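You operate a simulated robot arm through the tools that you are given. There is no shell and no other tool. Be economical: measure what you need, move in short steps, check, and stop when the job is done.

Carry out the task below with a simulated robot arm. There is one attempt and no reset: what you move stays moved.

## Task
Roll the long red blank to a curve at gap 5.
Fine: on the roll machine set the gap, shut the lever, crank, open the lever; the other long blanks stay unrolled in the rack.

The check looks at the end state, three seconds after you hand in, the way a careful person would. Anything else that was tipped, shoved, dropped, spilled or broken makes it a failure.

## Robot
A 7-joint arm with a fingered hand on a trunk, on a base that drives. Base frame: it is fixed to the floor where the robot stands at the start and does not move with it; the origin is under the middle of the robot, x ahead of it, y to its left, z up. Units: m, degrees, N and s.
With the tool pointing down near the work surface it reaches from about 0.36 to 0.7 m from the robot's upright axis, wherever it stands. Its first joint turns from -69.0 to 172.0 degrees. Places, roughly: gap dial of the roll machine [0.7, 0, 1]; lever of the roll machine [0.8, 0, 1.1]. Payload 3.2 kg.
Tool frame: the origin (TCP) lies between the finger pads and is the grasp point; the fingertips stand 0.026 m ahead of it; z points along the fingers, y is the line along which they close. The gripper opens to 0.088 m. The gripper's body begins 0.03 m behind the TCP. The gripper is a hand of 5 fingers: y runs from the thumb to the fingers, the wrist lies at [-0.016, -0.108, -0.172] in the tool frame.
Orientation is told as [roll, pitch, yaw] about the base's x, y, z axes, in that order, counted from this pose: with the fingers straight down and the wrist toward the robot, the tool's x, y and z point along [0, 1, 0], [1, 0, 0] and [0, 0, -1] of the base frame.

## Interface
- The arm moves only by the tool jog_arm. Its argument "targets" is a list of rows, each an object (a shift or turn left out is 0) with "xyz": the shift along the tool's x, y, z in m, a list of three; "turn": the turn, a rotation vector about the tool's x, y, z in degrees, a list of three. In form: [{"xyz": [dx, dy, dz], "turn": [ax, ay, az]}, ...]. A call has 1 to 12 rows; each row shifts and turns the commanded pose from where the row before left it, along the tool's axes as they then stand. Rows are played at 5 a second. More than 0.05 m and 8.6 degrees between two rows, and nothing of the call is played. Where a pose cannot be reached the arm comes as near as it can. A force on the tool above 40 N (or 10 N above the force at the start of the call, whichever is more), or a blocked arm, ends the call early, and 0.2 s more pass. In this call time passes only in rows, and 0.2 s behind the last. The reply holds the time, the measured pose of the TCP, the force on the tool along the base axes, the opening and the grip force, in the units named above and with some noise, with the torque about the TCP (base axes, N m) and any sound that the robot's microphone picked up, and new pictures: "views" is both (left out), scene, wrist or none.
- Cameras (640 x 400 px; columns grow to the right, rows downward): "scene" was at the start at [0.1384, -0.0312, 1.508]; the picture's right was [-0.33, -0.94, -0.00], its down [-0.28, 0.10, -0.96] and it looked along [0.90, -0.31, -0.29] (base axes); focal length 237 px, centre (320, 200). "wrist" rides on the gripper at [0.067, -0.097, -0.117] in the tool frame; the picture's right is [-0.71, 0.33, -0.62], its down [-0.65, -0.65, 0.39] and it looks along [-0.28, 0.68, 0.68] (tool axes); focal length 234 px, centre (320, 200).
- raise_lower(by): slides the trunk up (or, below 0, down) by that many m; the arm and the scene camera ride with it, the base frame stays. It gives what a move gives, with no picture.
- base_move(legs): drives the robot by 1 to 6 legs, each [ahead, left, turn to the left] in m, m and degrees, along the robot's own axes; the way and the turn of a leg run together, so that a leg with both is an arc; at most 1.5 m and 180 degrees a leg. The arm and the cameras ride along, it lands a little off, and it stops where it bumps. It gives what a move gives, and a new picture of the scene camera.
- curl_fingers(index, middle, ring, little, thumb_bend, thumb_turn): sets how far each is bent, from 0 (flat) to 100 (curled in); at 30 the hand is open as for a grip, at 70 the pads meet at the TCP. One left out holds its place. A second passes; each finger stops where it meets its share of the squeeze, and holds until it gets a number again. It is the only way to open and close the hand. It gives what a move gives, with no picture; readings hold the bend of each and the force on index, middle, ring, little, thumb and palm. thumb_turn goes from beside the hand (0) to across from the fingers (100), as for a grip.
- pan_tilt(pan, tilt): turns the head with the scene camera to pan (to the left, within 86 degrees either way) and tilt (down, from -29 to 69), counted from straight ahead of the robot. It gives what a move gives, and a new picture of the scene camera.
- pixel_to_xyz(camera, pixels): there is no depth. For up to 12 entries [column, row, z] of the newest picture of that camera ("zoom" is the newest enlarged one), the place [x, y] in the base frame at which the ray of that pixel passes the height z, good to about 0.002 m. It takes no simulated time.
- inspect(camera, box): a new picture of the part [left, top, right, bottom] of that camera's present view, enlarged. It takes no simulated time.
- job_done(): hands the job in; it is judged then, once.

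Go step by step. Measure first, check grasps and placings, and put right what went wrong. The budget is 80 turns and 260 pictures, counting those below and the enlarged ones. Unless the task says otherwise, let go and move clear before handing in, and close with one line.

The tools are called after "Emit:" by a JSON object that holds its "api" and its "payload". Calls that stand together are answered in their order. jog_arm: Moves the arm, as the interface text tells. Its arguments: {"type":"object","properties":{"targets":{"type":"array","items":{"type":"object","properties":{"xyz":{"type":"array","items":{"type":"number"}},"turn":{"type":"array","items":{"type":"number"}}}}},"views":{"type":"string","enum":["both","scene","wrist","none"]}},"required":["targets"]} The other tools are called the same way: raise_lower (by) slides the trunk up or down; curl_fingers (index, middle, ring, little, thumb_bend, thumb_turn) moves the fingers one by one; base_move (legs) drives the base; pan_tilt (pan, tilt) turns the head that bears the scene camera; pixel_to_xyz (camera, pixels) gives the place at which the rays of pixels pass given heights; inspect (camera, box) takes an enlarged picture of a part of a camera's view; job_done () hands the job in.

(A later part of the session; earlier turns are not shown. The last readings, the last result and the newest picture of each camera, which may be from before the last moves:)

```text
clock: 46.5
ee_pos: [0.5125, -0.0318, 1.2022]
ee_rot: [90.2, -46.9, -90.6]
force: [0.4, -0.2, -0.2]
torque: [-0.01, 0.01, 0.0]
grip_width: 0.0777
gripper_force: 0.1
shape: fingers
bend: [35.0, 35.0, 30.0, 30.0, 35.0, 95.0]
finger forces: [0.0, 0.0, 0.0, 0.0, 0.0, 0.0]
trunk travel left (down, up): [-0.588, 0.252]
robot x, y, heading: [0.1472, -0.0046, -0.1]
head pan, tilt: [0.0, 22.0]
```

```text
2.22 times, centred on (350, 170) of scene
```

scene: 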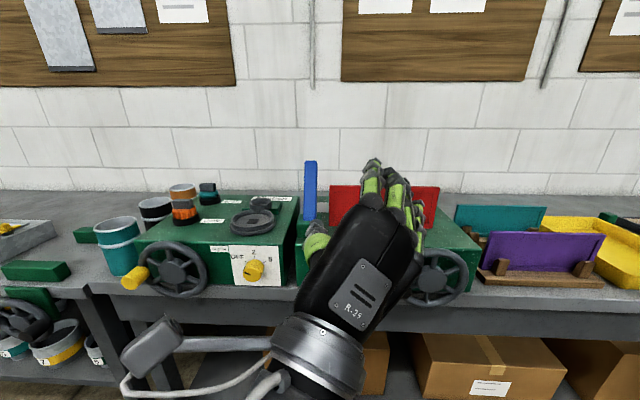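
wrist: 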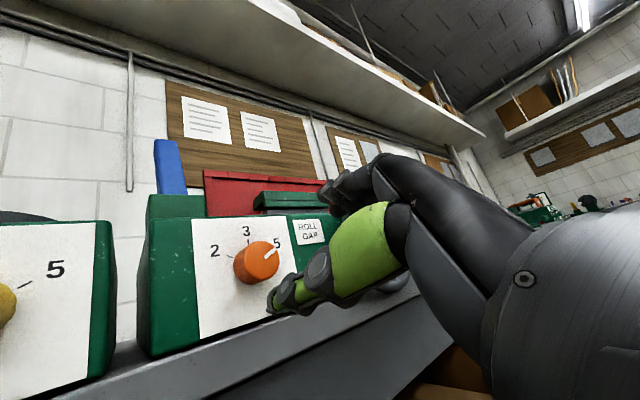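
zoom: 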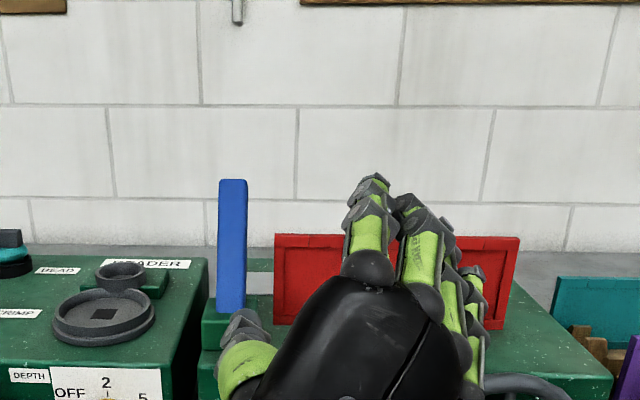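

Triangulating the lever's top and bottom suggests it leans away from the robot, so shutting may mean pulling it toward me. I'll look through the wrist camera and recompute from this view.

Emit:
{"api": "inspect", "payload": {"camera": "wrist", "box": [0, 100, 320, 400]}}

Emit:
{"api": "pixel_to_xyz", "payload": {"camera": "scene", "pixels": [[310, 162, 1.15], [310, 162, 1.18], [310, 162, 1.21], [310, 220, 1.05], [310, 220, 1.0], [310, 220, 1.1]]}}

```text
1.33 times, centred on (160, 250) of wrist
```

zoom: 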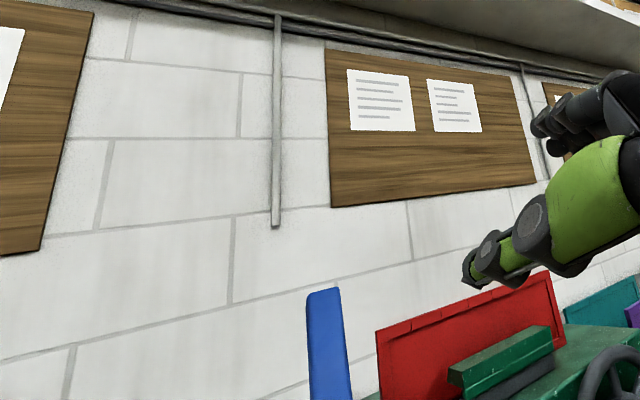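

```text
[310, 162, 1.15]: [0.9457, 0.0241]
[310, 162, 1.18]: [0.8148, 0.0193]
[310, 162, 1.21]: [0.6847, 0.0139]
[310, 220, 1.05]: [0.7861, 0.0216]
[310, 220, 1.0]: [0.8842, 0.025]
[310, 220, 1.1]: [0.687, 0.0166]
```

There's no sideways lean, but a forward/back lean isn't visible head-on. I'll shift the hand left 0.2 m to view the lever obliquely with the wrist camera.

Emit:
{"api": "jog_arm", "payload": {"targets": [{"xyz": [0.029, -0.027, 0]}, {"xyz": [0.029, -0.027, 0]}, {"xyz": [0.029, -0.027, 0]}, {"xyz": [0.029, -0.027, 0]}, {"xyz": [0.029, -0.027, 0]}], "views": "both"}}

Emit:
{"api": "inspect", "payload": {"camera": "scene", "box": [260, 120, 480, 280]}}

```text
clock: 47.8
ee_pos: [0.5157, 0.1665, 1.2026]
ee_rot: [90.1, -46.9, -90.6]
force: [0.4, 1.2, -0.9]
torque: [0.01, 0.04, -0.03]
grip_width: 0.0772
gripper_force: 0.1
shape: fingers
bend: [35.0, 35.0, 30.0, 30.0, 35.0, 95.0]
finger forces: [0.1, 0.1, 0.0, 0.0, 0.0, 0.0]
trunk travel left (down, up): [-0.588, 0.252]
robot x, y, heading: [0.1475, -0.0033, -0.2]
head pan, tilt: [0.0, 22.0]
```

scene: 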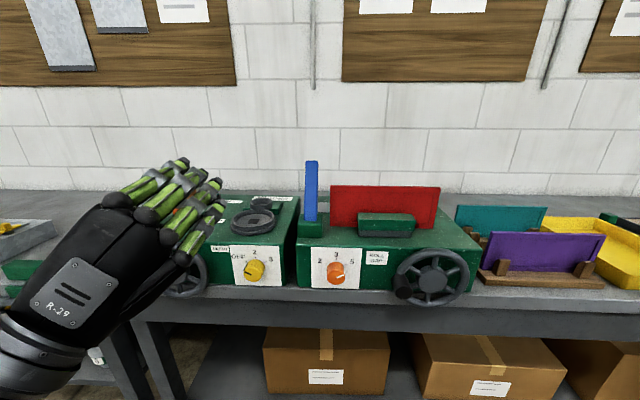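
wrist: 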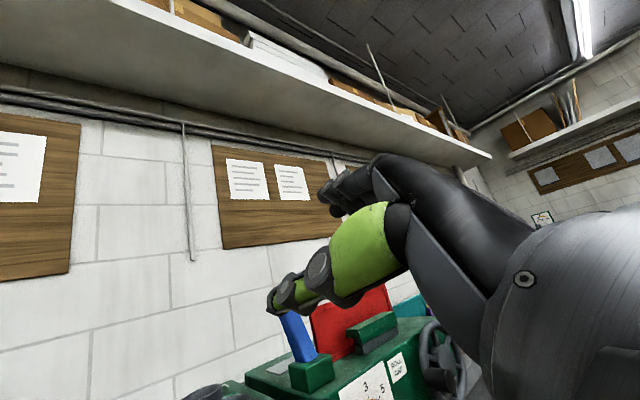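

```text
2.50 times, centred on (370, 200) of scene
```

zoom: 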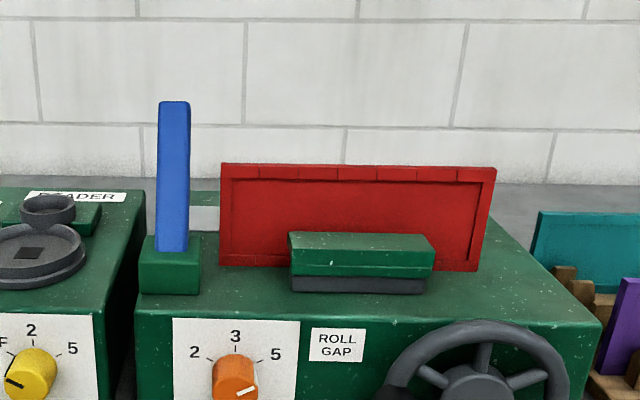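

In the wrist view the lever (288,312→305,360) tilts clearly further left than the plate edge, so it leans back and likely shuts by pulling toward me. I'll return the hand to fingers-down, with ring, little and thumb tucked away so only index and middle hook behind it.

Emit:
{"api": "curl_fingers", "payload": {"index": 30, "middle": 30, "ring": 100, "little": 100, "thumb_bend": 0, "thumb_turn": 0}}

Emit:
{"api": "jog_arm", "payload": {"targets": [{"turn": [0, 0, -8.5]}, {"turn": [0, 0, -8.5]}, {"turn": [0, 0, -8.5]}, {"turn": [0, 0, -8.5]}, {"turn": [0, 0, -8.5]}, {"turn": [8.2, 0, 0]}, {"turn": [8.2, 0, 0]}, {"turn": [8.2, 0, 0]}, {"turn": [8.2, 0, 0]}, {"turn": [8.2, 0, 0]}, {"turn": [8.2, 0, 0]}], "views": "none"}}

Emit:
{"api": "jog_arm", "payload": {"targets": [{"turn": [8.2, 0, 0]}, {"turn": [8.2, 0, 0]}, {"turn": [8.2, 0, 0]}, {"turn": [8.2, 0, 0]}, {"turn": [8.0, 0, 0]}], "views": "both"}}

```text
clock: 48.8
ee_pos: [0.5141, 0.1645, 1.2025]
ee_rot: [90.1, -46.9, -90.5]
force: [0.6, -0.9, 0.3]
torque: [-0.01, -0.01, 0.0]
grip_width: 0.1232
gripper_force: 0.1
shape: fingers
bend: [30.0, 30.0, 100.0, 100.0, 1.0, 0.0]
finger forces: [0.1, 0.0, 0.0, 0.1, 0.1, 0.1]
trunk travel left (down, up): [-0.588, 0.252]
robot x, y, heading: [0.1448, 0.0014, 0.0]
head pan, tilt: [0.0, 22.0]
```

```text
clock: 51.1
ee_pos: [0.5142, 0.1658, 1.2027]
ee_rot: [0.6, -40.8, -0.8]
force: [0.3, -0.6, 0.2]
torque: [0.0, 0.01, 0.0]
grip_width: 0.1231
gripper_force: 0.0
shape: fingers
bend: [30.0, 30.0, 100.0, 100.0, 1.0, 0.0]
finger forces: [0.0, 0.0, 0.0, 0.0, 0.0, 0.1]
trunk travel left (down, up): [-0.588, 0.252]
robot x, y, heading: [0.1502, -0.002, -0.3]
head pan, tilt: [0.0, 22.0]
```

```text
clock: 52.4
ee_pos: [0.5148, 0.1671, 1.2034]
ee_rot: [0.4, 0.0, -0.2]
force: [0.3, 0.1, 1.1]
torque: [0.0, 0.03, 0.01]
grip_width: 0.123
gripper_force: 0.1
shape: fingers
bend: [30.0, 30.0, 100.0, 100.0, 0.0, 0.0]
finger forces: [0.0, 0.0, 0.0, 0.0, 0.1, 0.0]
trunk travel left (down, up): [-0.588, 0.252]
robot x, y, heading: [0.1493, 0.0025, -0.3]
head pan, tilt: [0.0, 22.0]
```

scene: 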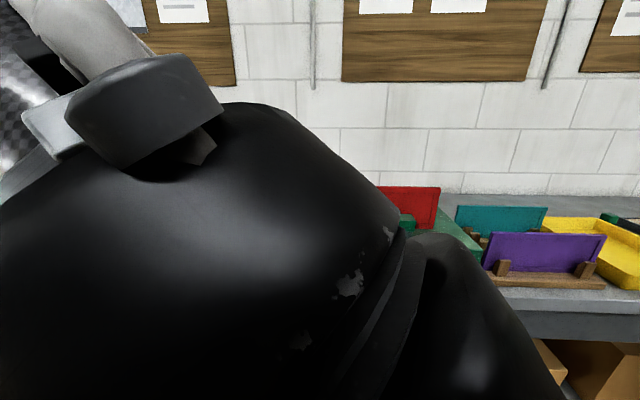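
wrist: 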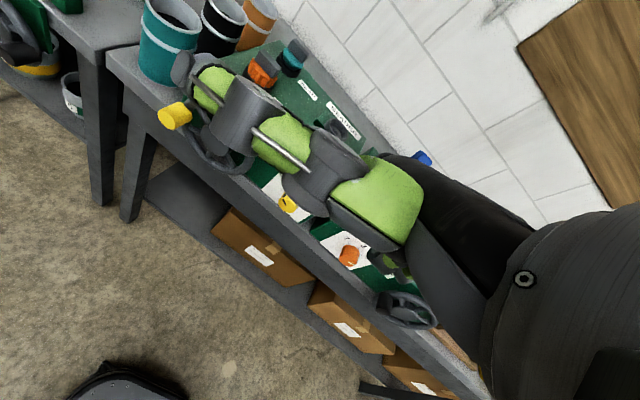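

The arm blocks the camera when the hand is upright. A pitch of about -40° (fingers forward and down) is lower-profile, so I'll use that to hook the lever, moving to a standoff above and in front of it.

Emit:
{"api": "jog_arm", "payload": {"targets": [{"turn": [-8, 0, 0]}, {"turn": [-8, 0, 0]}, {"turn": [-8, 0, 0]}, {"turn": [-8, 0, 0]}, {"turn": [-8, 0, 0]}, {"xyz": [-0.036, 0.029, 0.006]}, {"xyz": [-0.036, 0.029, 0.006]}, {"xyz": [-0.036, 0.029, 0.006]}, {"xyz": [-0.036, 0.029, 0.006]}], "views": "both"}}

```text
clock: 54.4
ee_pos: [0.6185, 0.0194, 1.2613]
ee_rot: [0.9, -40.0, -0.9]
force: [-0.2, 0.5, -0.2]
torque: [0.0, 0.01, 0.01]
grip_width: 0.1231
gripper_force: 0.0
shape: fingers
bend: [30.0, 30.0, 100.0, 100.0, 0.0, 0.0]
finger forces: [0.0, 0.0, 0.0, 0.1, 0.1, 0.1]
trunk travel left (down, up): [-0.588, 0.252]
robot x, y, heading: [0.1492, -0.0037, -0.5]
head pan, tilt: [0.0, 22.0]
```

scene: 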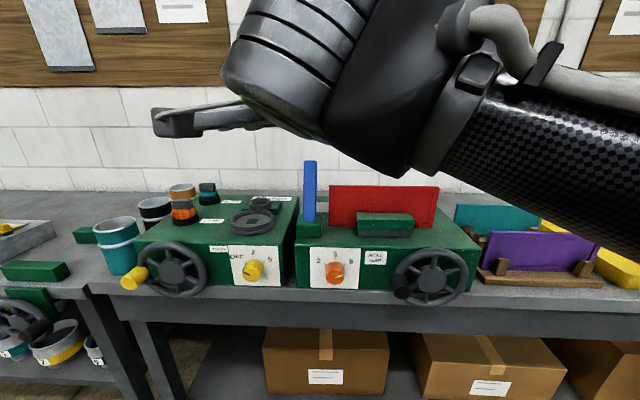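
wrist: 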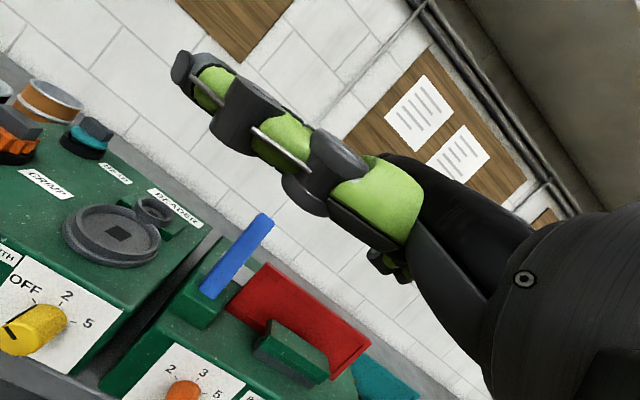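

Both cameras see the lever now. I'll triangulate its top and bottom from the wrist view.

Emit:
{"api": "pixel_to_xyz", "payload": {"camera": "wrist", "pixels": [[264, 220, 1.16], [264, 220, 1.18], [264, 220, 1.2], [212, 291, 1.04], [212, 291, 1.06], [212, 291, 1.08]]}}

Emit:
{"api": "pixel_to_xyz", "payload": {"camera": "scene", "pixels": [[310, 162, 1.16], [310, 162, 1.18], [310, 162, 1.2], [309, 221, 1.04], [309, 221, 1.06], [309, 221, 1.08]]}}

```text
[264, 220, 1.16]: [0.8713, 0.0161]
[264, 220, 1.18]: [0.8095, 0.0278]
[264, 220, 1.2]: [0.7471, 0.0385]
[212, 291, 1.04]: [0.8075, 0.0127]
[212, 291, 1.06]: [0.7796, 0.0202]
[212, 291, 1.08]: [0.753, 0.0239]
```

```text
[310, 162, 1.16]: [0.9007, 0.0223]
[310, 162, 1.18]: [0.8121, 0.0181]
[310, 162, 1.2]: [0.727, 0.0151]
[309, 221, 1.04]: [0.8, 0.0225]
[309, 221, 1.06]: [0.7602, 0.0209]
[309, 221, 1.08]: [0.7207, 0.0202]
```

Lever: base ≈(0.775,0.021,1.055), top ≈(0.82,0.021,1.177), leaning back ~20°. I'll move over it and then lower the index and middle fingers behind it.

Emit:
{"api": "jog_arm", "payload": {"targets": [{"xyz": [0.0005, 0.031, 0.0287]}, {"xyz": [0.0005, 0.031, 0.0287]}, {"xyz": [0.0005, 0.031, 0.0287]}, {"xyz": [0.0005, 0.031, 0.0287]}, {"xyz": [0.0005, 0.031, 0.0287]}], "views": "both"}}

```text
clock: 55.5
ee_pos: [0.8211, 0.0136, 1.2378]
ee_rot: [0.7, -40.0, -0.6]
force: [-1.0, -0.7, 0.0]
torque: [0.02, 0.03, 0.01]
grip_width: 0.123
gripper_force: 0.2
shape: fingers
bend: [30.0, 30.0, 100.0, 100.0, 0.0, 0.0]
finger forces: [0.0, 0.0, 0.1, 0.0, 0.1, 0.1]
out of reach, approached as far as the arm can: row 5
trunk travel left (down, up): [-0.588, 0.252]
robot x, y, heading: [0.1499, -0.0029, -0.2]
head pan, tilt: [0.0, 22.0]
```

scene: 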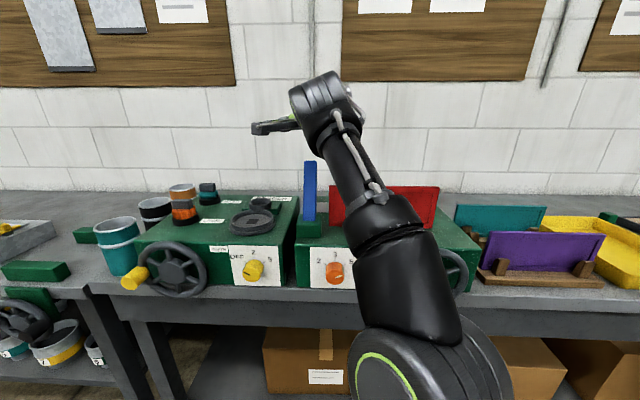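
wrist: 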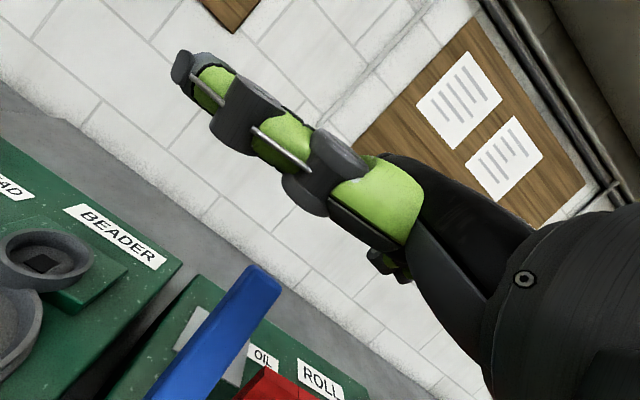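

The arm is at its reach limit here. I'll drive 0.05 m closer so I have margin.

Emit:
{"api": "base_move", "payload": {"legs": [[0.05, 0, 0]]}}

```text
clock: 56.5
ee_pos: [0.8704, 0.0137, 1.2389]
ee_rot: [0.8, -40.0, -0.9]
force: [0.2, -0.4, -0.4]
torque: [0.0, 0.04, 0.02]
grip_width: 0.123
gripper_force: 0.1
shape: fingers
bend: [30.0, 30.0, 100.0, 100.0, 0.0, 0.0]
finger forces: [0.0, 0.1, 0.0, 0.0, 0.1, 0.1]
trunk travel left (down, up): [-0.588, 0.252]
robot x, y, heading: [0.2007, 0.0004, -0.3]
head pan, tilt: [0.0, 22.0]
```

scene: 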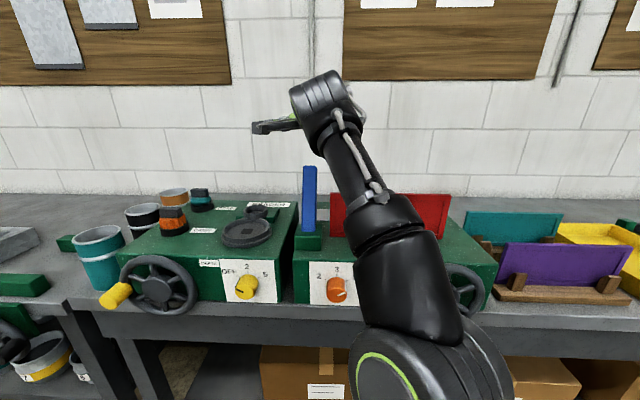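

I have reach now. I'll lower the hand straight down behind the lever.

Emit:
{"api": "jog_arm", "payload": {"targets": [{"xyz": [0.004, -0.019, 0.0227]}, {"xyz": [0.004, -0.019, 0.0227]}, {"xyz": [0, -0.019, 0.0227]}], "views": "both"}}

Emit:
{"api": "inspect", "payload": {"camera": "scene", "box": [250, 100, 410, 260]}}

```text
clock: 57.3
ee_pos: [0.9051, 0.0365, 1.1739]
ee_rot: [0.8, -40.0, -1.0]
force: [0.6, 0.1, 0.3]
torque: [0.01, -0.03, -0.02]
grip_width: 0.1233
gripper_force: 0.0
shape: fingers
bend: [30.0, 30.0, 100.0, 100.0, 0.0, 0.0]
finger forces: [0.0, 0.1, 0.1, 0.0, 0.0, 0.0]
out of reach, approached as far as the arm can: row 1, 2, 3
trunk travel left (down, up): [-0.588, 0.252]
robot x, y, heading: [0.1993, 0.0005, -0.1]
head pan, tilt: [0.0, 22.0]
```

scene: 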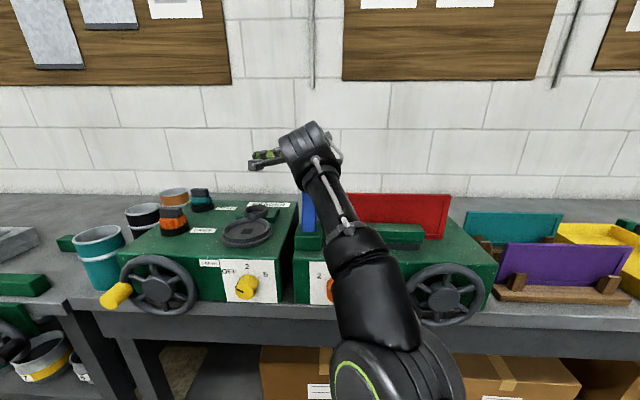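
wrist: 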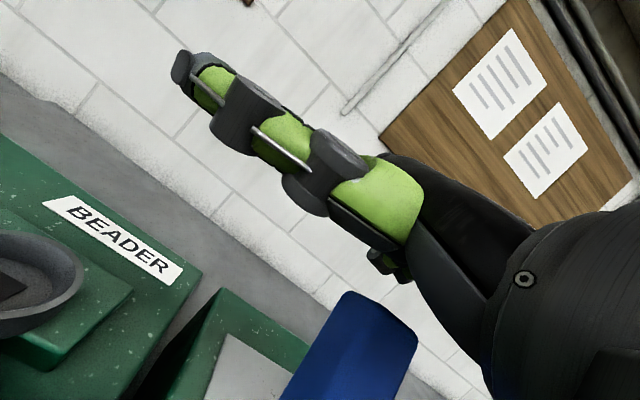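

```text
2.50 times, centred on (330, 180) of scene
```

zoom: 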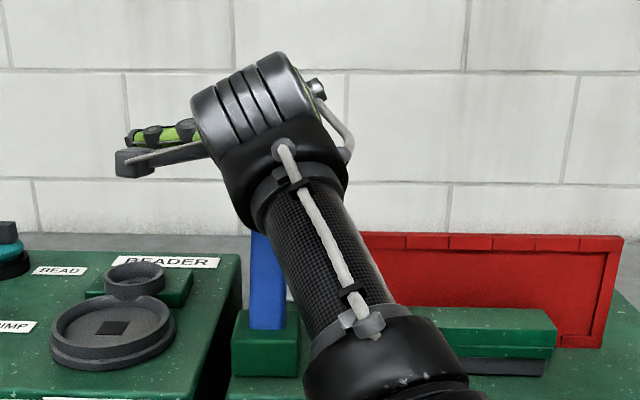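

The arm drifted to (0.905,0.037,1.174), with the fingers behind the lever but too high. I'll lower the trunk 0.04 m, then pull back gently with the arm.

Emit:
{"api": "raise_lower", "payload": {"by": -0.04}}

Emit:
{"api": "jog_arm", "payload": {"targets": [{"xyz": [-0.002, -0.0115, -0.0096]}, {"xyz": [-0.002, -0.0115, -0.0096]}, {"xyz": [-0.002, -0.0077, -0.0064]}], "views": "both"}}

```text
clock: 58.1
ee_pos: [0.9016, 0.0353, 1.1476]
ee_rot: [0.9, -41.6, -1.1]
force: [0.9, 2.5, 8.9]
torque: [-0.3, 0.73, -0.15]
grip_width: 0.1235
gripper_force: 4.6
shape: fingers
bend: [30.0, 30.0, 100.0, 100.0, 0.0, 0.0]
finger forces: [0.1, 0.1, 0.0, 0.0, 0.0, 8.7]
trunk travel left (down, up): [-0.548, 0.292]
robot x, y, heading: [0.2001, 0.001, -0.3]
head pan, tilt: [0.0, 22.0]
stopped: the force on the tool passed its limit at 42 N (the readings are from after the stop); the commanded pose is now the measured one
```

```text
clock: 58.9
ee_pos: [0.8905, 0.0398, 1.1629]
ee_rot: [0.9, -41.1, -1.1]
force: [0.2, 0.1, 0.1]
torque: [0.02, 0.0, -0.02]
grip_width: 0.1228
gripper_force: 0.0
shape: fingers
bend: [30.0, 30.0, 100.0, 100.0, 0.0, 0.0]
finger forces: [0.0, 0.0, 0.0, 0.0, 0.1, 0.0]
out of reach, approached as far as the arm can: row 1, 2, 3
trunk travel left (down, up): [-0.548, 0.292]
robot x, y, heading: [0.199, -0.0011, -0.2]
head pan, tilt: [0.0, 22.0]
```

scene: 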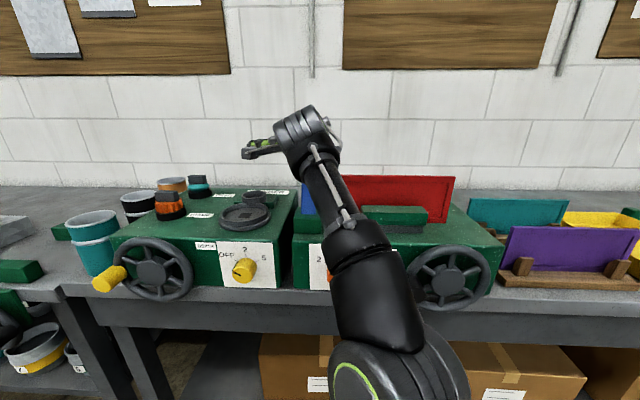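
wrist: 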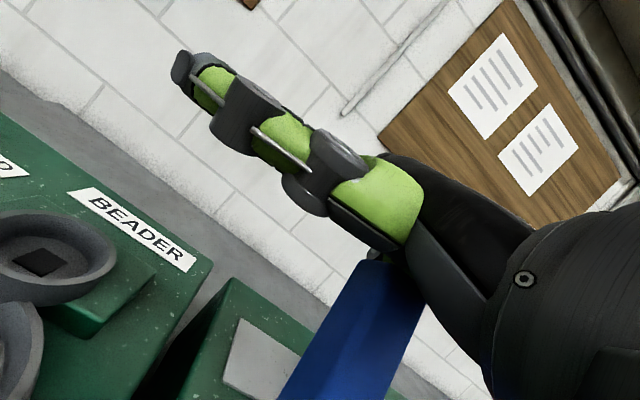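

The palm landed on the lever top because the TCP is too far ahead. A side pinch should be better: hand horizontal, thumb left and fingers right of the lever, as in the last dial grip. I'll lift off and back away.

Emit:
{"api": "raise_lower", "payload": {"by": 0.09}}

Emit:
{"api": "base_move", "payload": {"legs": [[-0.22, 0, 0]]}}

Emit:
{"api": "inspect", "payload": {"camera": "scene", "box": [250, 100, 410, 260]}}

```text
clock: 60.1
ee_pos: [0.8905, 0.0397, 1.2507]
ee_rot: [0.9, -41.3, -1.1]
force: [-0.7, 0.0, 0.1]
torque: [0.0, 0.0, 0.02]
grip_width: 0.1233
gripper_force: 0.0
shape: fingers
bend: [30.0, 30.0, 100.0, 100.0, 0.0, 0.0]
finger forces: [0.0, 0.0, 0.0, 0.1, 0.1, 0.0]
trunk travel left (down, up): [-0.638, 0.202]
robot x, y, heading: [0.196, 0.0006, -0.3]
head pan, tilt: [0.0, 22.0]
```

```text
clock: 61.8
ee_pos: [0.6705, 0.0401, 1.2521]
ee_rot: [1.0, -41.3, -1.2]
force: [-0.5, -0.2, 0.6]
torque: [0.0, 0.02, -0.01]
grip_width: 0.1233
gripper_force: 0.0
shape: fingers
bend: [30.0, 30.0, 100.0, 100.0, 0.0, 0.0]
finger forces: [0.0, 0.0, 0.1, 0.0, 0.0, 0.1]
trunk travel left (down, up): [-0.638, 0.202]
robot x, y, heading: [-0.0287, 0.0001, -0.3]
head pan, tilt: [0.0, 22.0]
```

scene: 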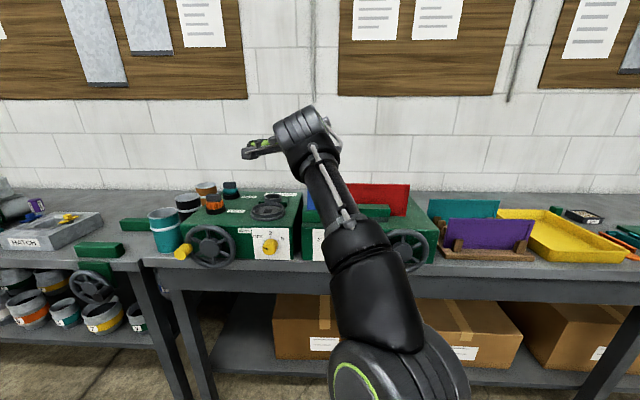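

```text
2.50 times, centred on (330, 180) of scene
```

zoom: 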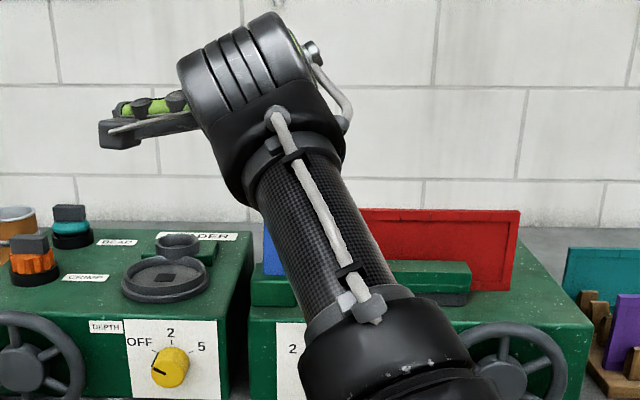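

Clear of the machine. I'll retract the arm, then rotate to the horizontal, thumb-left pose.

Emit:
{"api": "jog_arm", "payload": {"targets": [{"xyz": [0, -0.0325, -0.0275]}, {"xyz": [0, -0.0325, -0.0275]}, {"xyz": [0, -0.0325, -0.0275]}, {"xyz": [0, -0.0325, -0.0275]}, {"turn": [-8, 0, 0]}, {"turn": [-8, 0, 0]}, {"turn": [-8, 0, 0]}, {"turn": [-8, 0, 0]}, {"turn": [-8, 0, 0]}], "views": "none"}}

Emit:
{"api": "jog_arm", "payload": {"targets": [{"turn": [0, 0, 8.4]}, {"turn": [0, 0, 8.4]}, {"turn": [0, 0, 8.4]}, {"turn": [0, 0, 8.4]}, {"turn": [0, 0, 8.4]}, {"turn": [0, 0, 8.4]}, {"turn": [0, 0, 8.4]}, {"turn": [0, 0, 8.4]}, {"turn": [0, 0, 8.4]}, {"turn": [0, 0, 8.4]}], "views": "both"}}

Emit:
{"api": "curl_fingers", "payload": {"index": 35, "middle": 35, "thumb_bend": 35, "thumb_turn": 97}}

```text
clock: 63.0
ee_pos: [0.6603, 0.0669, 1.1825]
ee_rot: [0.4, -29.1, -2.9]
force: [-0.4, 0.4, -0.1]
torque: [0.01, -0.01, 0.0]
grip_width: 0.1232
gripper_force: 0.1
shape: fingers
bend: [30.0, 30.0, 100.0, 100.0, 0.0, 0.0]
finger forces: [0.1, 0.1, 0.0, 0.0, 0.0, 0.0]
out of reach, approached as far as the arm can: row 1, 2, 3, 4, 5, 6
trunk travel left (down, up): [-0.638, 0.202]
robot x, y, heading: [-0.0214, 0.0015, -0.2]
head pan, tilt: [0.0, 22.0]
stopped in row 6: the arm was blocked; the commanded pose is now the measured one
```

```text
clock: 65.2
ee_pos: [0.5733, -0.0403, 1.1317]
ee_rot: [29.1, -2.4, -87.4]
force: [-0.2, 0.4, -0.3]
torque: [0.03, -0.01, 0.03]
grip_width: 0.1231
gripper_force: 0.1
shape: fingers
bend: [30.0, 30.0, 100.0, 100.0, 0.0, 0.0]
finger forces: [0.0, 0.0, 0.0, 0.0, 0.0, 0.1]
out of reach, approached as far as the arm can: row 1, 2, 3, 4, 5, 6, 7, 8, 9, 10
trunk travel left (down, up): [-0.638, 0.202]
robot x, y, heading: [-0.0227, 0.004, 0.0]
head pan, tilt: [0.0, 22.0]
```

scene: 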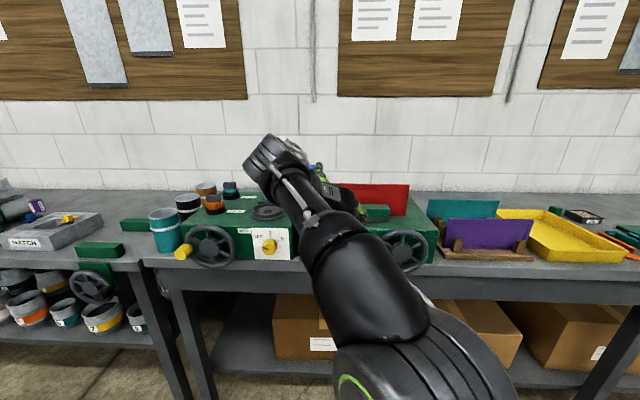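
wrist: 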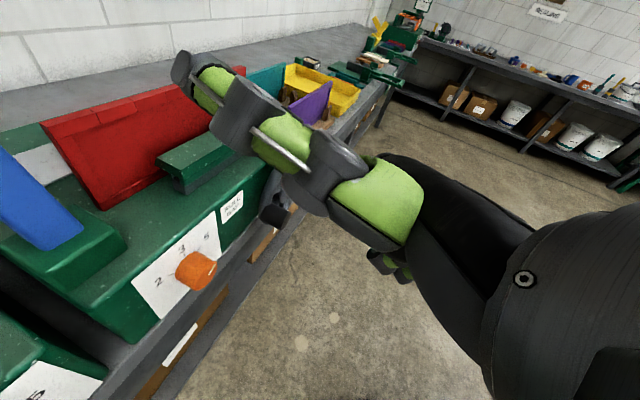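

```text
clock: 66.2
ee_pos: [0.5728, -0.0386, 1.1344]
ee_rot: [29.3, -2.3, -87.1]
force: [0.5, 0.2, 0.8]
torque: [0.01, 0.03, 0.0]
grip_width: 0.0778
gripper_force: 0.0
shape: fingers
bend: [35.0, 35.0, 100.0, 100.0, 35.0, 95.0]
finger forces: [0.1, 0.1, 0.1, 0.1, 0.1, 0.0]
trunk travel left (down, up): [-0.638, 0.202]
robot x, y, heading: [-0.0188, -0.0006, -0.2]
head pan, tilt: [0.0, 22.0]
```

Now thumb-left with fingers forward-down. I'll pitch up 61° to level the fingers.

Emit:
{"api": "jog_arm", "payload": {"targets": [{"turn": [0, 7.7, 0]}, {"turn": [0, 7.7, 0]}, {"turn": [0, 7.7, 0]}, {"turn": [0, 7.7, 0]}, {"turn": [0, 7.7, 0]}, {"turn": [0, 7.7, 0]}, {"turn": [0, 7.7, 0]}, {"turn": [0, 7.0, 0]}], "views": "both"}}

```text
clock: 68.2
ee_pos: [0.6361, -0.0577, 1.2831]
ee_rot: [91.2, 1.4, -89.6]
force: [-0.7, 0.5, 0.5]
torque: [-0.03, 0.01, 0.0]
grip_width: 0.0776
gripper_force: 0.0
shape: fingers
bend: [35.0, 35.0, 100.0, 100.0, 35.0, 95.0]
finger forces: [0.1, 0.0, 0.0, 0.0, 0.0, 0.1]
out of reach, approached as far as the arm can: row 6, 7, 8
trunk travel left (down, up): [-0.638, 0.202]
robot x, y, heading: [-0.0208, -0.0012, -0.2]
head pan, tilt: [0.0, 22.0]
stopped in row 8: the arm was blocked; the commanded pose is now the measured one
```

scene: 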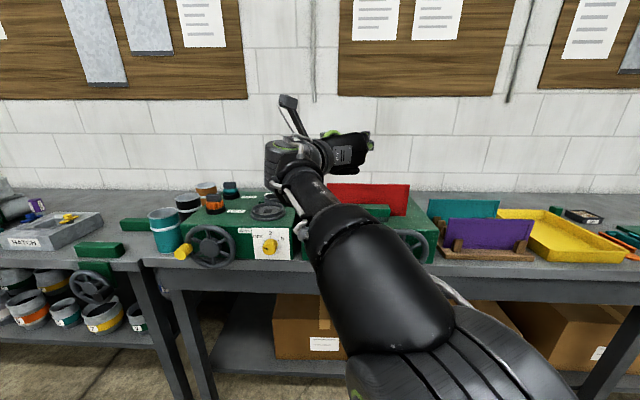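
wrist: 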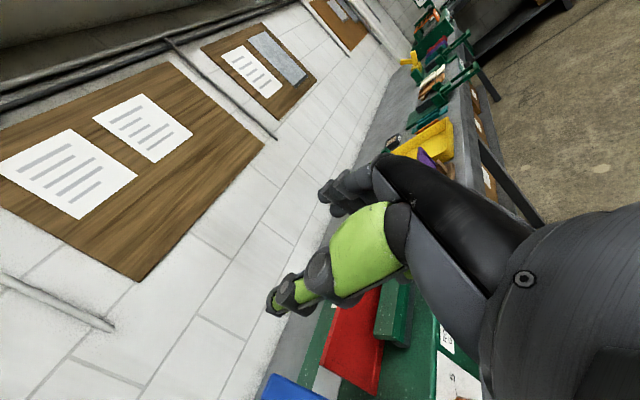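

Orientation is right (fingers forward, thumb left) and the arm is well extended. I'll lower the trunk to lever height and use the base to align y, then creep forward.

Emit:
{"api": "raise_lower", "payload": {"by": -0.118}}

Emit:
{"api": "base_move", "payload": {"legs": [[0, 0.08, 0], [0.09, 0, 0]]}}

Emit:
{"api": "inspect", "payload": {"camera": "wrist", "box": [0, 0, 640, 400]}}

```text
clock: 69.7
ee_pos: [0.637, -0.0591, 1.1645]
ee_rot: [91.2, 1.5, -89.6]
force: [0.7, -0.4, -0.5]
torque: [0.02, 0.01, 0.0]
grip_width: 0.0777
gripper_force: 0.1
shape: fingers
bend: [35.0, 35.0, 100.0, 100.0, 35.0, 95.0]
finger forces: [0.0, 0.1, 0.0, 0.0, 0.1, 0.0]
trunk travel left (down, up): [-0.52, 0.32]
robot x, y, heading: [-0.0229, -0.0023, -0.2]
head pan, tilt: [0.0, 22.0]
```

```text
clock: 71.5
ee_pos: [0.7288, 0.0241, 1.1627]
ee_rot: [91.2, 1.5, -89.6]
force: [-0.7, -0.5, -0.6]
torque: [0.02, -0.05, -0.01]
grip_width: 0.0778
gripper_force: 0.0
shape: fingers
bend: [35.0, 35.0, 100.0, 100.0, 35.0, 95.0]
finger forces: [0.0, 0.0, 0.0, 0.0, 0.0, 0.0]
trunk travel left (down, up): [-0.52, 0.32]
robot x, y, heading: [0.0629, 0.0849, -0.3]
head pan, tilt: [0.0, 22.0]
```

scene: 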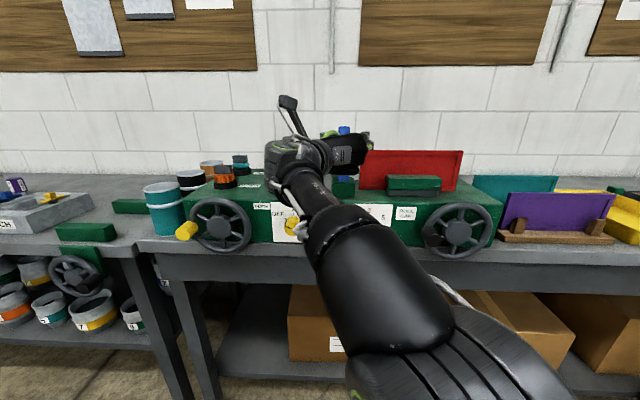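

```text
1.00 times, centred on (320, 200) of wrist (not enlarged: the box is as wide or as high as the picture)
```

zoom: 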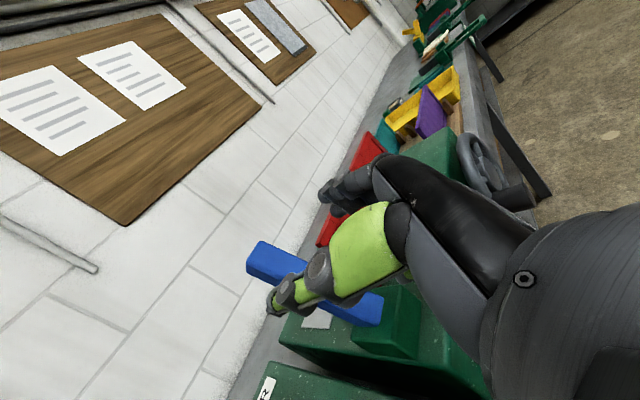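

The lever is seen between the thumb and index (about (300,275)). I'll creep forward 0.065 m.

Emit:
{"api": "base_move", "payload": {"legs": [[0.065, 0, 0]]}}

Emit:
{"api": "inspect", "payload": {"camera": "wrist", "box": [160, 130, 480, 330]}}

Emit:
{"api": "inspect", "payload": {"camera": "scene", "box": [250, 100, 410, 220]}}

```text
clock: 72.5
ee_pos: [0.794, 0.0236, 1.1623]
ee_rot: [91.1, 1.5, -89.5]
force: [-0.3, 1.2, -0.6]
torque: [0.01, -0.03, -0.02]
grip_width: 0.0779
gripper_force: 0.1
shape: fingers
bend: [35.0, 35.0, 100.0, 100.0, 35.0, 95.0]
finger forces: [0.0, 0.1, 0.0, 0.0, 0.1, 0.0]
trunk travel left (down, up): [-0.52, 0.32]
robot x, y, heading: [0.1339, 0.0813, -0.2]
head pan, tilt: [0.0, 22.0]
```

scene: 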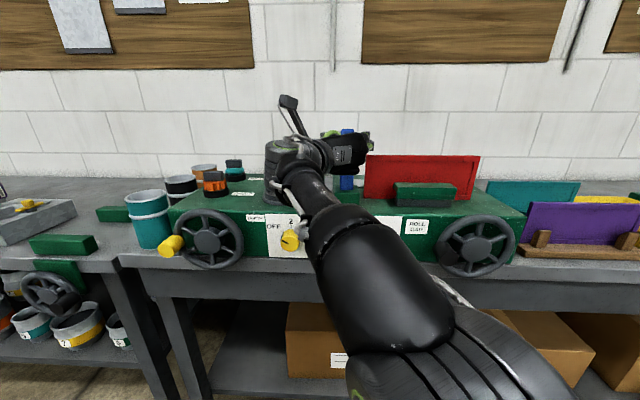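

```text
2.00 times, centred on (320, 230) of wrist
```

zoom: 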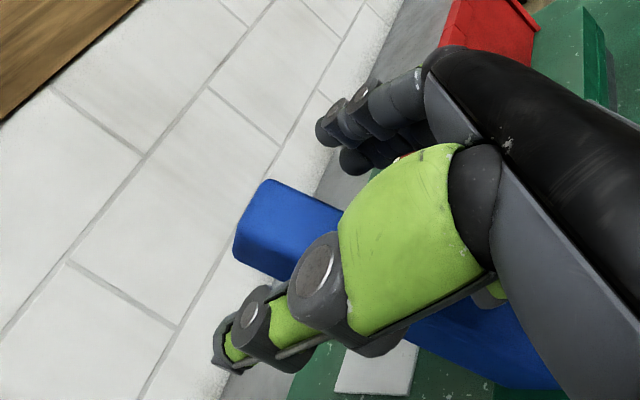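

```text
3.33 times, centred on (330, 160) of scene
```

zoom: 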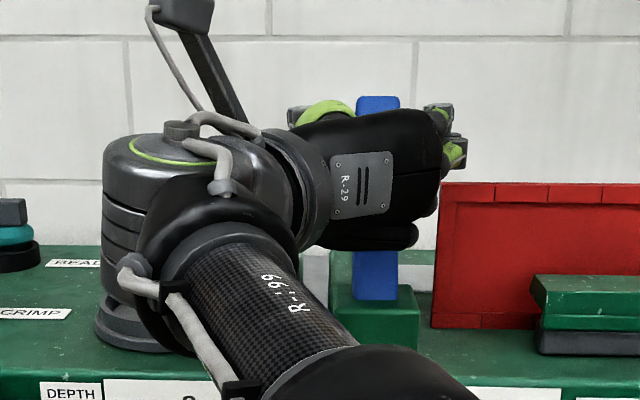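

The lever stands between the thumb and fingers. Now I'll close thumb, index and middle on it.

Emit:
{"api": "curl_fingers", "payload": {"index": 72, "middle": 72, "thumb_bend": 72}}

Emit:
{"api": "inspect", "payload": {"camera": "wrist", "box": [160, 130, 480, 330]}}

```text
clock: 73.5
ee_pos: [0.7929, 0.0208, 1.1636]
ee_rot: [91.2, 1.7, -89.7]
force: [-0.3, -10.9, 0.9]
torque: [-0.11, -0.02, -0.22]
grip_width: 0.0
gripper_force: 5.4
shape: fingers
bend: [72.0, 59.0, 100.0, 100.0, 71.0, 100.0]
finger forces: [0.0, 10.0, 0.0, 0.1, 0.0, 0.0]
trunk travel left (down, up): [-0.52, 0.32]
robot x, y, heading: [0.1333, 0.085, -0.1]
head pan, tilt: [0.0, 22.0]
```

```text
2.00 times, centred on (320, 230) of wrist
```

zoom: 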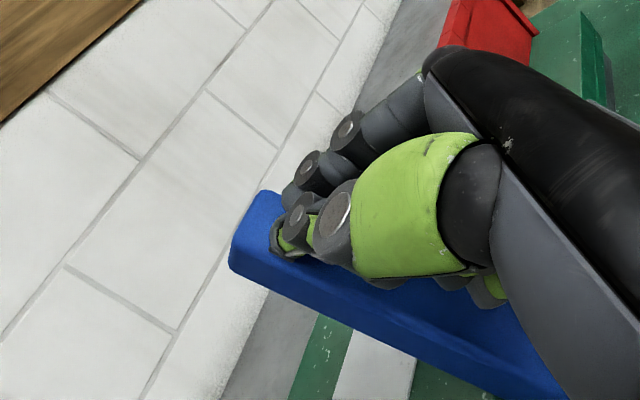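

Thumb and index closed just in front of the lever, with the lever seen behind the thumb tip. I'll open, advance 0.03 m and close again.

Emit:
{"api": "curl_fingers", "payload": {"index": 35, "middle": 35, "thumb_bend": 35, "thumb_turn": 97}}

Emit:
{"api": "base_move", "payload": {"legs": [[0.035, 0, 0]]}}

Emit:
{"api": "curl_fingers", "payload": {"index": 72, "middle": 72, "thumb_bend": 72}}

Emit:
{"api": "inspect", "payload": {"camera": "wrist", "box": [160, 130, 480, 330]}}

```text
clock: 74.5
ee_pos: [0.7932, 0.0229, 1.1638]
ee_rot: [91.2, 1.6, -89.6]
force: [-0.6, -0.8, 0.2]
torque: [0.05, 0.0, -0.02]
grip_width: 0.0775
gripper_force: 0.1
shape: fingers
bend: [35.0, 35.0, 100.0, 100.0, 35.0, 95.0]
finger forces: [0.1, 0.1, 0.0, 0.1, 0.0, 0.1]
trunk travel left (down, up): [-0.52, 0.32]
robot x, y, heading: [0.1333, 0.0815, -0.2]
head pan, tilt: [0.0, 22.0]
```

```text
clock: 75.4
ee_pos: [0.817, 0.021, 1.1685]
ee_rot: [91.7, 1.3, -90.2]
force: [-4.6, 1.1, 1.3]
torque: [0.03, 0.22, -0.05]
grip_width: 0.0773
gripper_force: 1.7
shape: fingers
bend: [35.0, 35.0, 100.0, 100.0, 35.0, 95.0]
finger forces: [0.0, 0.0, 3.1, 1.8, 0.1, 0.0]
trunk travel left (down, up): [-0.52, 0.32]
robot x, y, heading: [0.161, 0.0827, -0.1]
head pan, tilt: [0.0, 22.0]
stopped in leg 1: the force on the tool passed its limit at 48 N (the readings are from after the stop); the commanded pose is now the measured one
```

scene: 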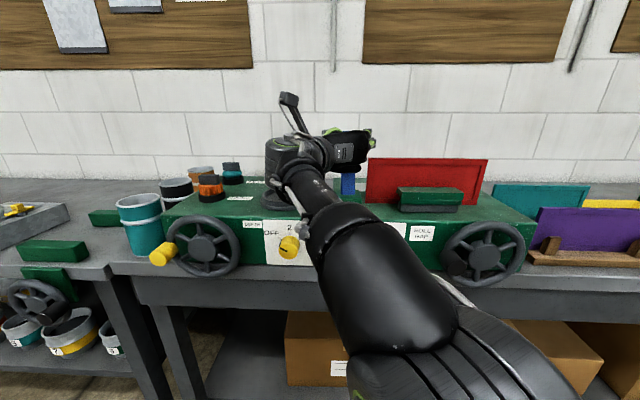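

```text
clock: 76.4
ee_pos: [0.8171, 0.018, 1.1695]
ee_rot: [91.7, 1.5, -90.4]
force: [-3.3, -5.4, 4.8]
torque: [-0.02, 0.18, -0.22]
grip_width: 0.0269
gripper_force: 17.7
shape: fingers
bend: [59.0, 60.0, 100.0, 100.0, 62.0, 98.0]
finger forces: [9.4, 8.8, 3.8, 2.2, 11.9, 0.1]
trunk travel left (down, up): [-0.52, 0.32]
robot x, y, heading: [0.1579, 0.0829, -0.0]
head pan, tilt: [0.0, 22.0]
```

```text
2.00 times, centred on (320, 230) of wrist
```

zoom: 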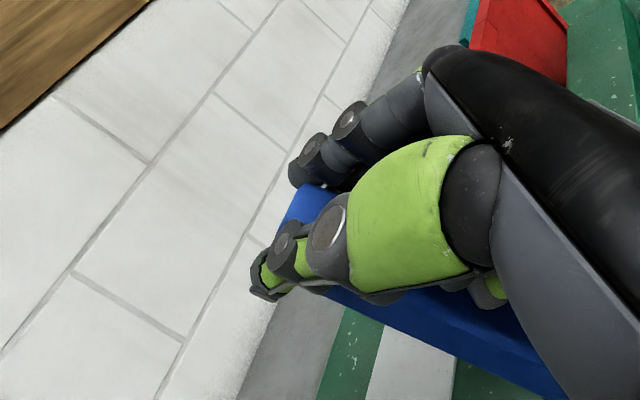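

Now properly pinched (width 27 mm, thumb and two fingers loaded). I'll pull the lever toward me along an arc about its base.

Emit:
{"api": "jog_arm", "payload": {"targets": [{"xyz": [0.006, 0, -0.023]}, {"xyz": [0.001, 0, -0.024]}, {"xyz": [-0.003, 0, -0.023]}, {"xyz": [-0.007, 0, -0.023]}, {"xyz": [-0.011, 0, -0.021]}], "views": "both"}}

```text
clock: 77.6
ee_pos: [0.7419, 0.0217, 1.2011]
ee_rot: [91.5, 2.3, -91.0]
force: [2.0, -9.0, -5.6]
torque: [-0.01, 0.1, -0.15]
grip_width: 0.0002
gripper_force: 4.5
shape: fingers
bend: [72.0, 59.0, 100.0, 100.0, 71.0, 100.0]
finger forces: [0.0, 8.8, 0.0, 0.0, 0.0, 0.1]
out of reach, approached as far as the arm can: row 2, 3, 4, 5
trunk travel left (down, up): [-0.52, 0.32]
robot x, y, heading: [0.1627, 0.0814, -0.0]
head pan, tilt: [0.0, 22.0]
```

scene: 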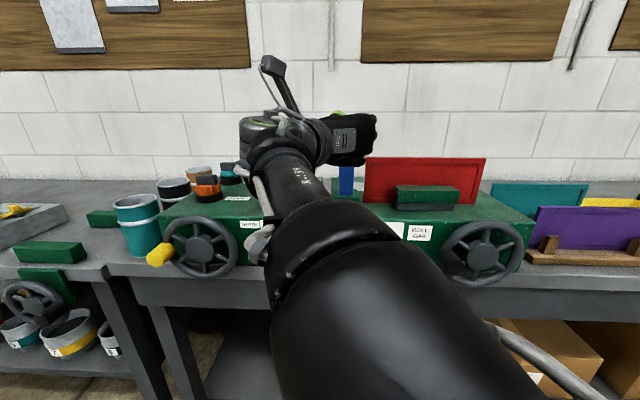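
wrist: 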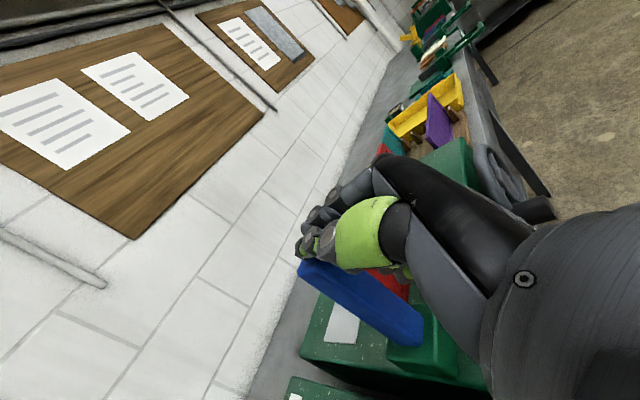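

The grip slipped off the top as the arm drifted upward. I'll check where the lever is now.

Emit:
{"api": "inspect", "payload": {"camera": "wrist", "box": [220, 170, 460, 380]}}

Emit:
{"api": "pixel_to_xyz", "payload": {"camera": "wrist", "pixels": [[305, 268, 1.16], [305, 268, 1.18], [405, 340, 1.05], [405, 340, 1.06], [420, 325, 1.055]]}}

Emit:
{"api": "inspect", "payload": {"camera": "scene", "box": [290, 100, 450, 220]}}

```text
1.90 times, centred on (340, 275) of wrist
```

zoom: 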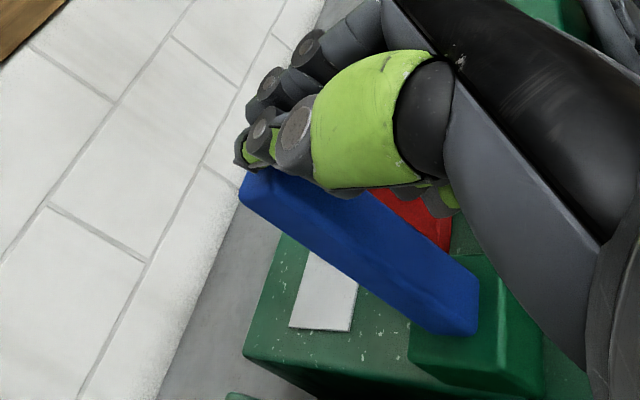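

```text
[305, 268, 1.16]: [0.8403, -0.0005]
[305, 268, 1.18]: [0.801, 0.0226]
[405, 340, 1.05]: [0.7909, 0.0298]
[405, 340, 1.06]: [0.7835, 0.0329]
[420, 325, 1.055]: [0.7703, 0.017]
```

```text
3.33 times, centred on (370, 160) of scene
```

zoom: 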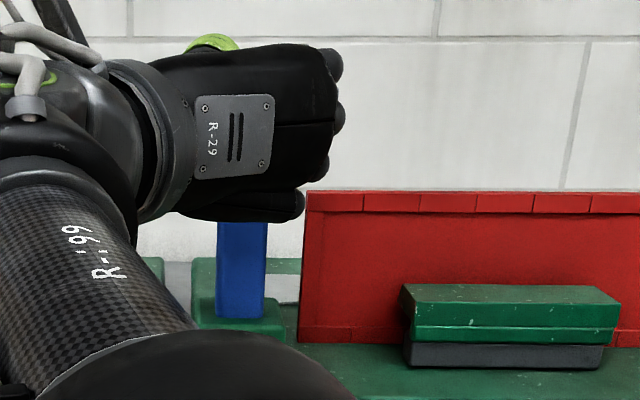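

The lever has hardly moved, so the pinch is too weak. I'll do a power grasp: hand at z≈1.195 so all open fingers pass above the plate top, drive in until the lever meets the palm, then wrap the fingers behind it. First I'll back off and open.

Emit:
{"api": "base_move", "payload": {"legs": [[-0.05, 0, 0]]}}

Emit:
{"api": "curl_fingers", "payload": {"index": 25, "middle": 25, "ring": 25, "little": 25, "thumb_bend": 20, "thumb_turn": 97}}

Emit:
{"api": "base_move", "payload": {"legs": [[0.09, 0, 0]]}}

Emit:
{"api": "inspect", "payload": {"camera": "scene", "box": [270, 80, 470, 220]}}

Emit:
{"api": "inspect", "payload": {"camera": "wrist", "box": [160, 130, 480, 380]}}

```text
clock: 78.5
ee_pos: [0.6904, 0.0314, 1.2015]
ee_rot: [91.6, 1.9, -90.3]
force: [-0.4, -0.5, -0.3]
torque: [0.01, 0.0, 0.02]
grip_width: 0.0001
gripper_force: 0.1
shape: fingers
bend: [72.0, 71.0, 100.0, 100.0, 71.0, 100.0]
finger forces: [0.0, 0.1, 0.1, 0.1, 0.0, 0.0]
trunk travel left (down, up): [-0.52, 0.32]
robot x, y, heading: [0.1098, 0.0854, -0.2]
head pan, tilt: [0.0, 22.0]
```

scene: 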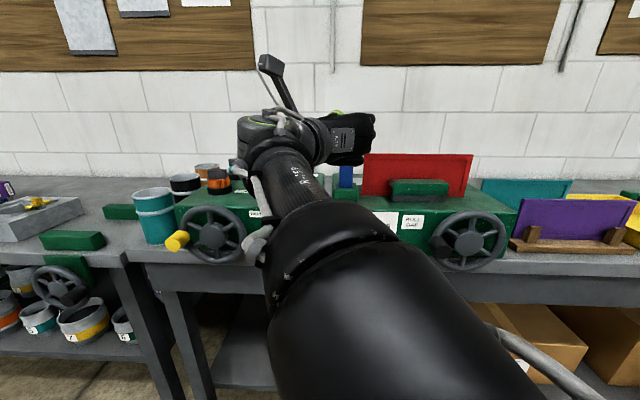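

```text
clock: 79.5
ee_pos: [0.6914, 0.0305, 1.2024]
ee_rot: [91.7, 2.2, -90.4]
force: [0.1, -0.2, -0.2]
torque: [0.01, -0.02, 0.04]
grip_width: 0.1002
gripper_force: 0.1
shape: fingers
bend: [25.0, 25.0, 25.0, 25.0, 21.0, 93.0]
finger forces: [0.1, 0.0, 0.0, 0.1, 0.0, 0.0]
trunk travel left (down, up): [-0.52, 0.32]
robot x, y, heading: [0.1139, 0.0823, -0.1]
head pan, tilt: [0.0, 22.0]
```

```text
clock: 80.7
ee_pos: [0.7842, 0.0299, 1.2004]
ee_rot: [91.5, 2.2, -90.3]
force: [0.0, -0.5, 0.4]
torque: [-0.01, -0.01, -0.03]
grip_width: 0.1001
gripper_force: 0.2
shape: fingers
bend: [25.0, 25.0, 25.0, 25.0, 21.0, 93.0]
finger forces: [0.0, 0.0, 0.1, 0.1, 0.0, 0.0]
trunk travel left (down, up): [-0.52, 0.32]
robot x, y, heading: [0.2018, 0.0827, -0.2]
head pan, tilt: [0.0, 22.0]
```

scene: 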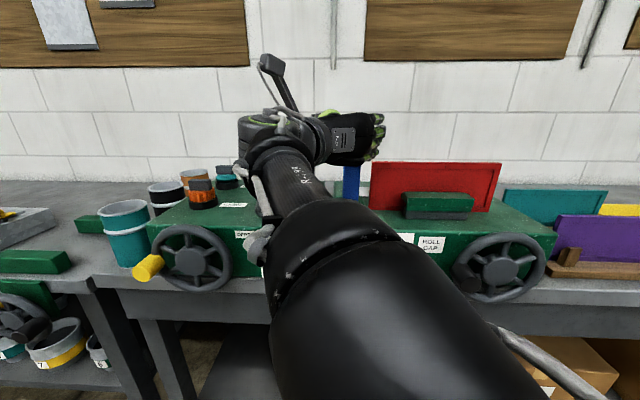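

```text
2.86 times, centred on (370, 150) of scene
```

zoom: 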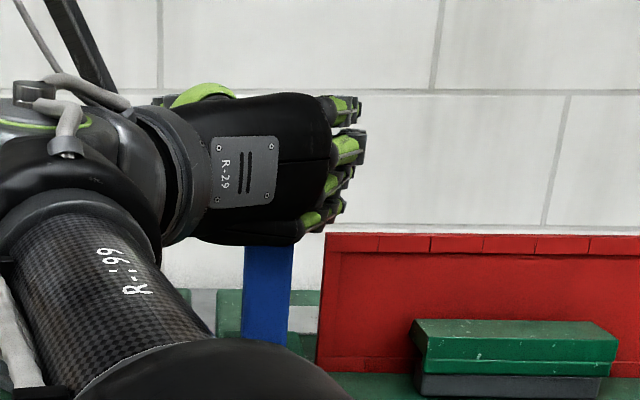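

```text
1.60 times, centred on (320, 255) of wrist
```

zoom: 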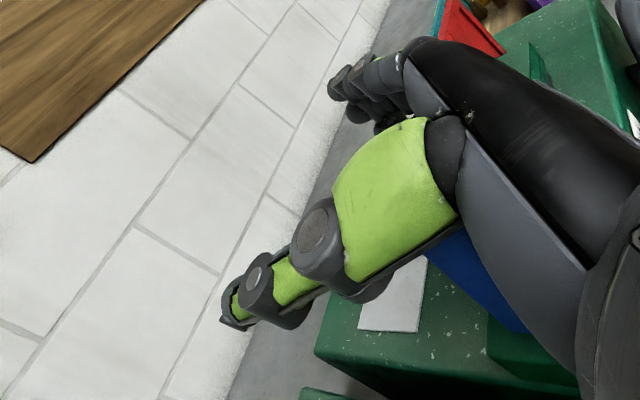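

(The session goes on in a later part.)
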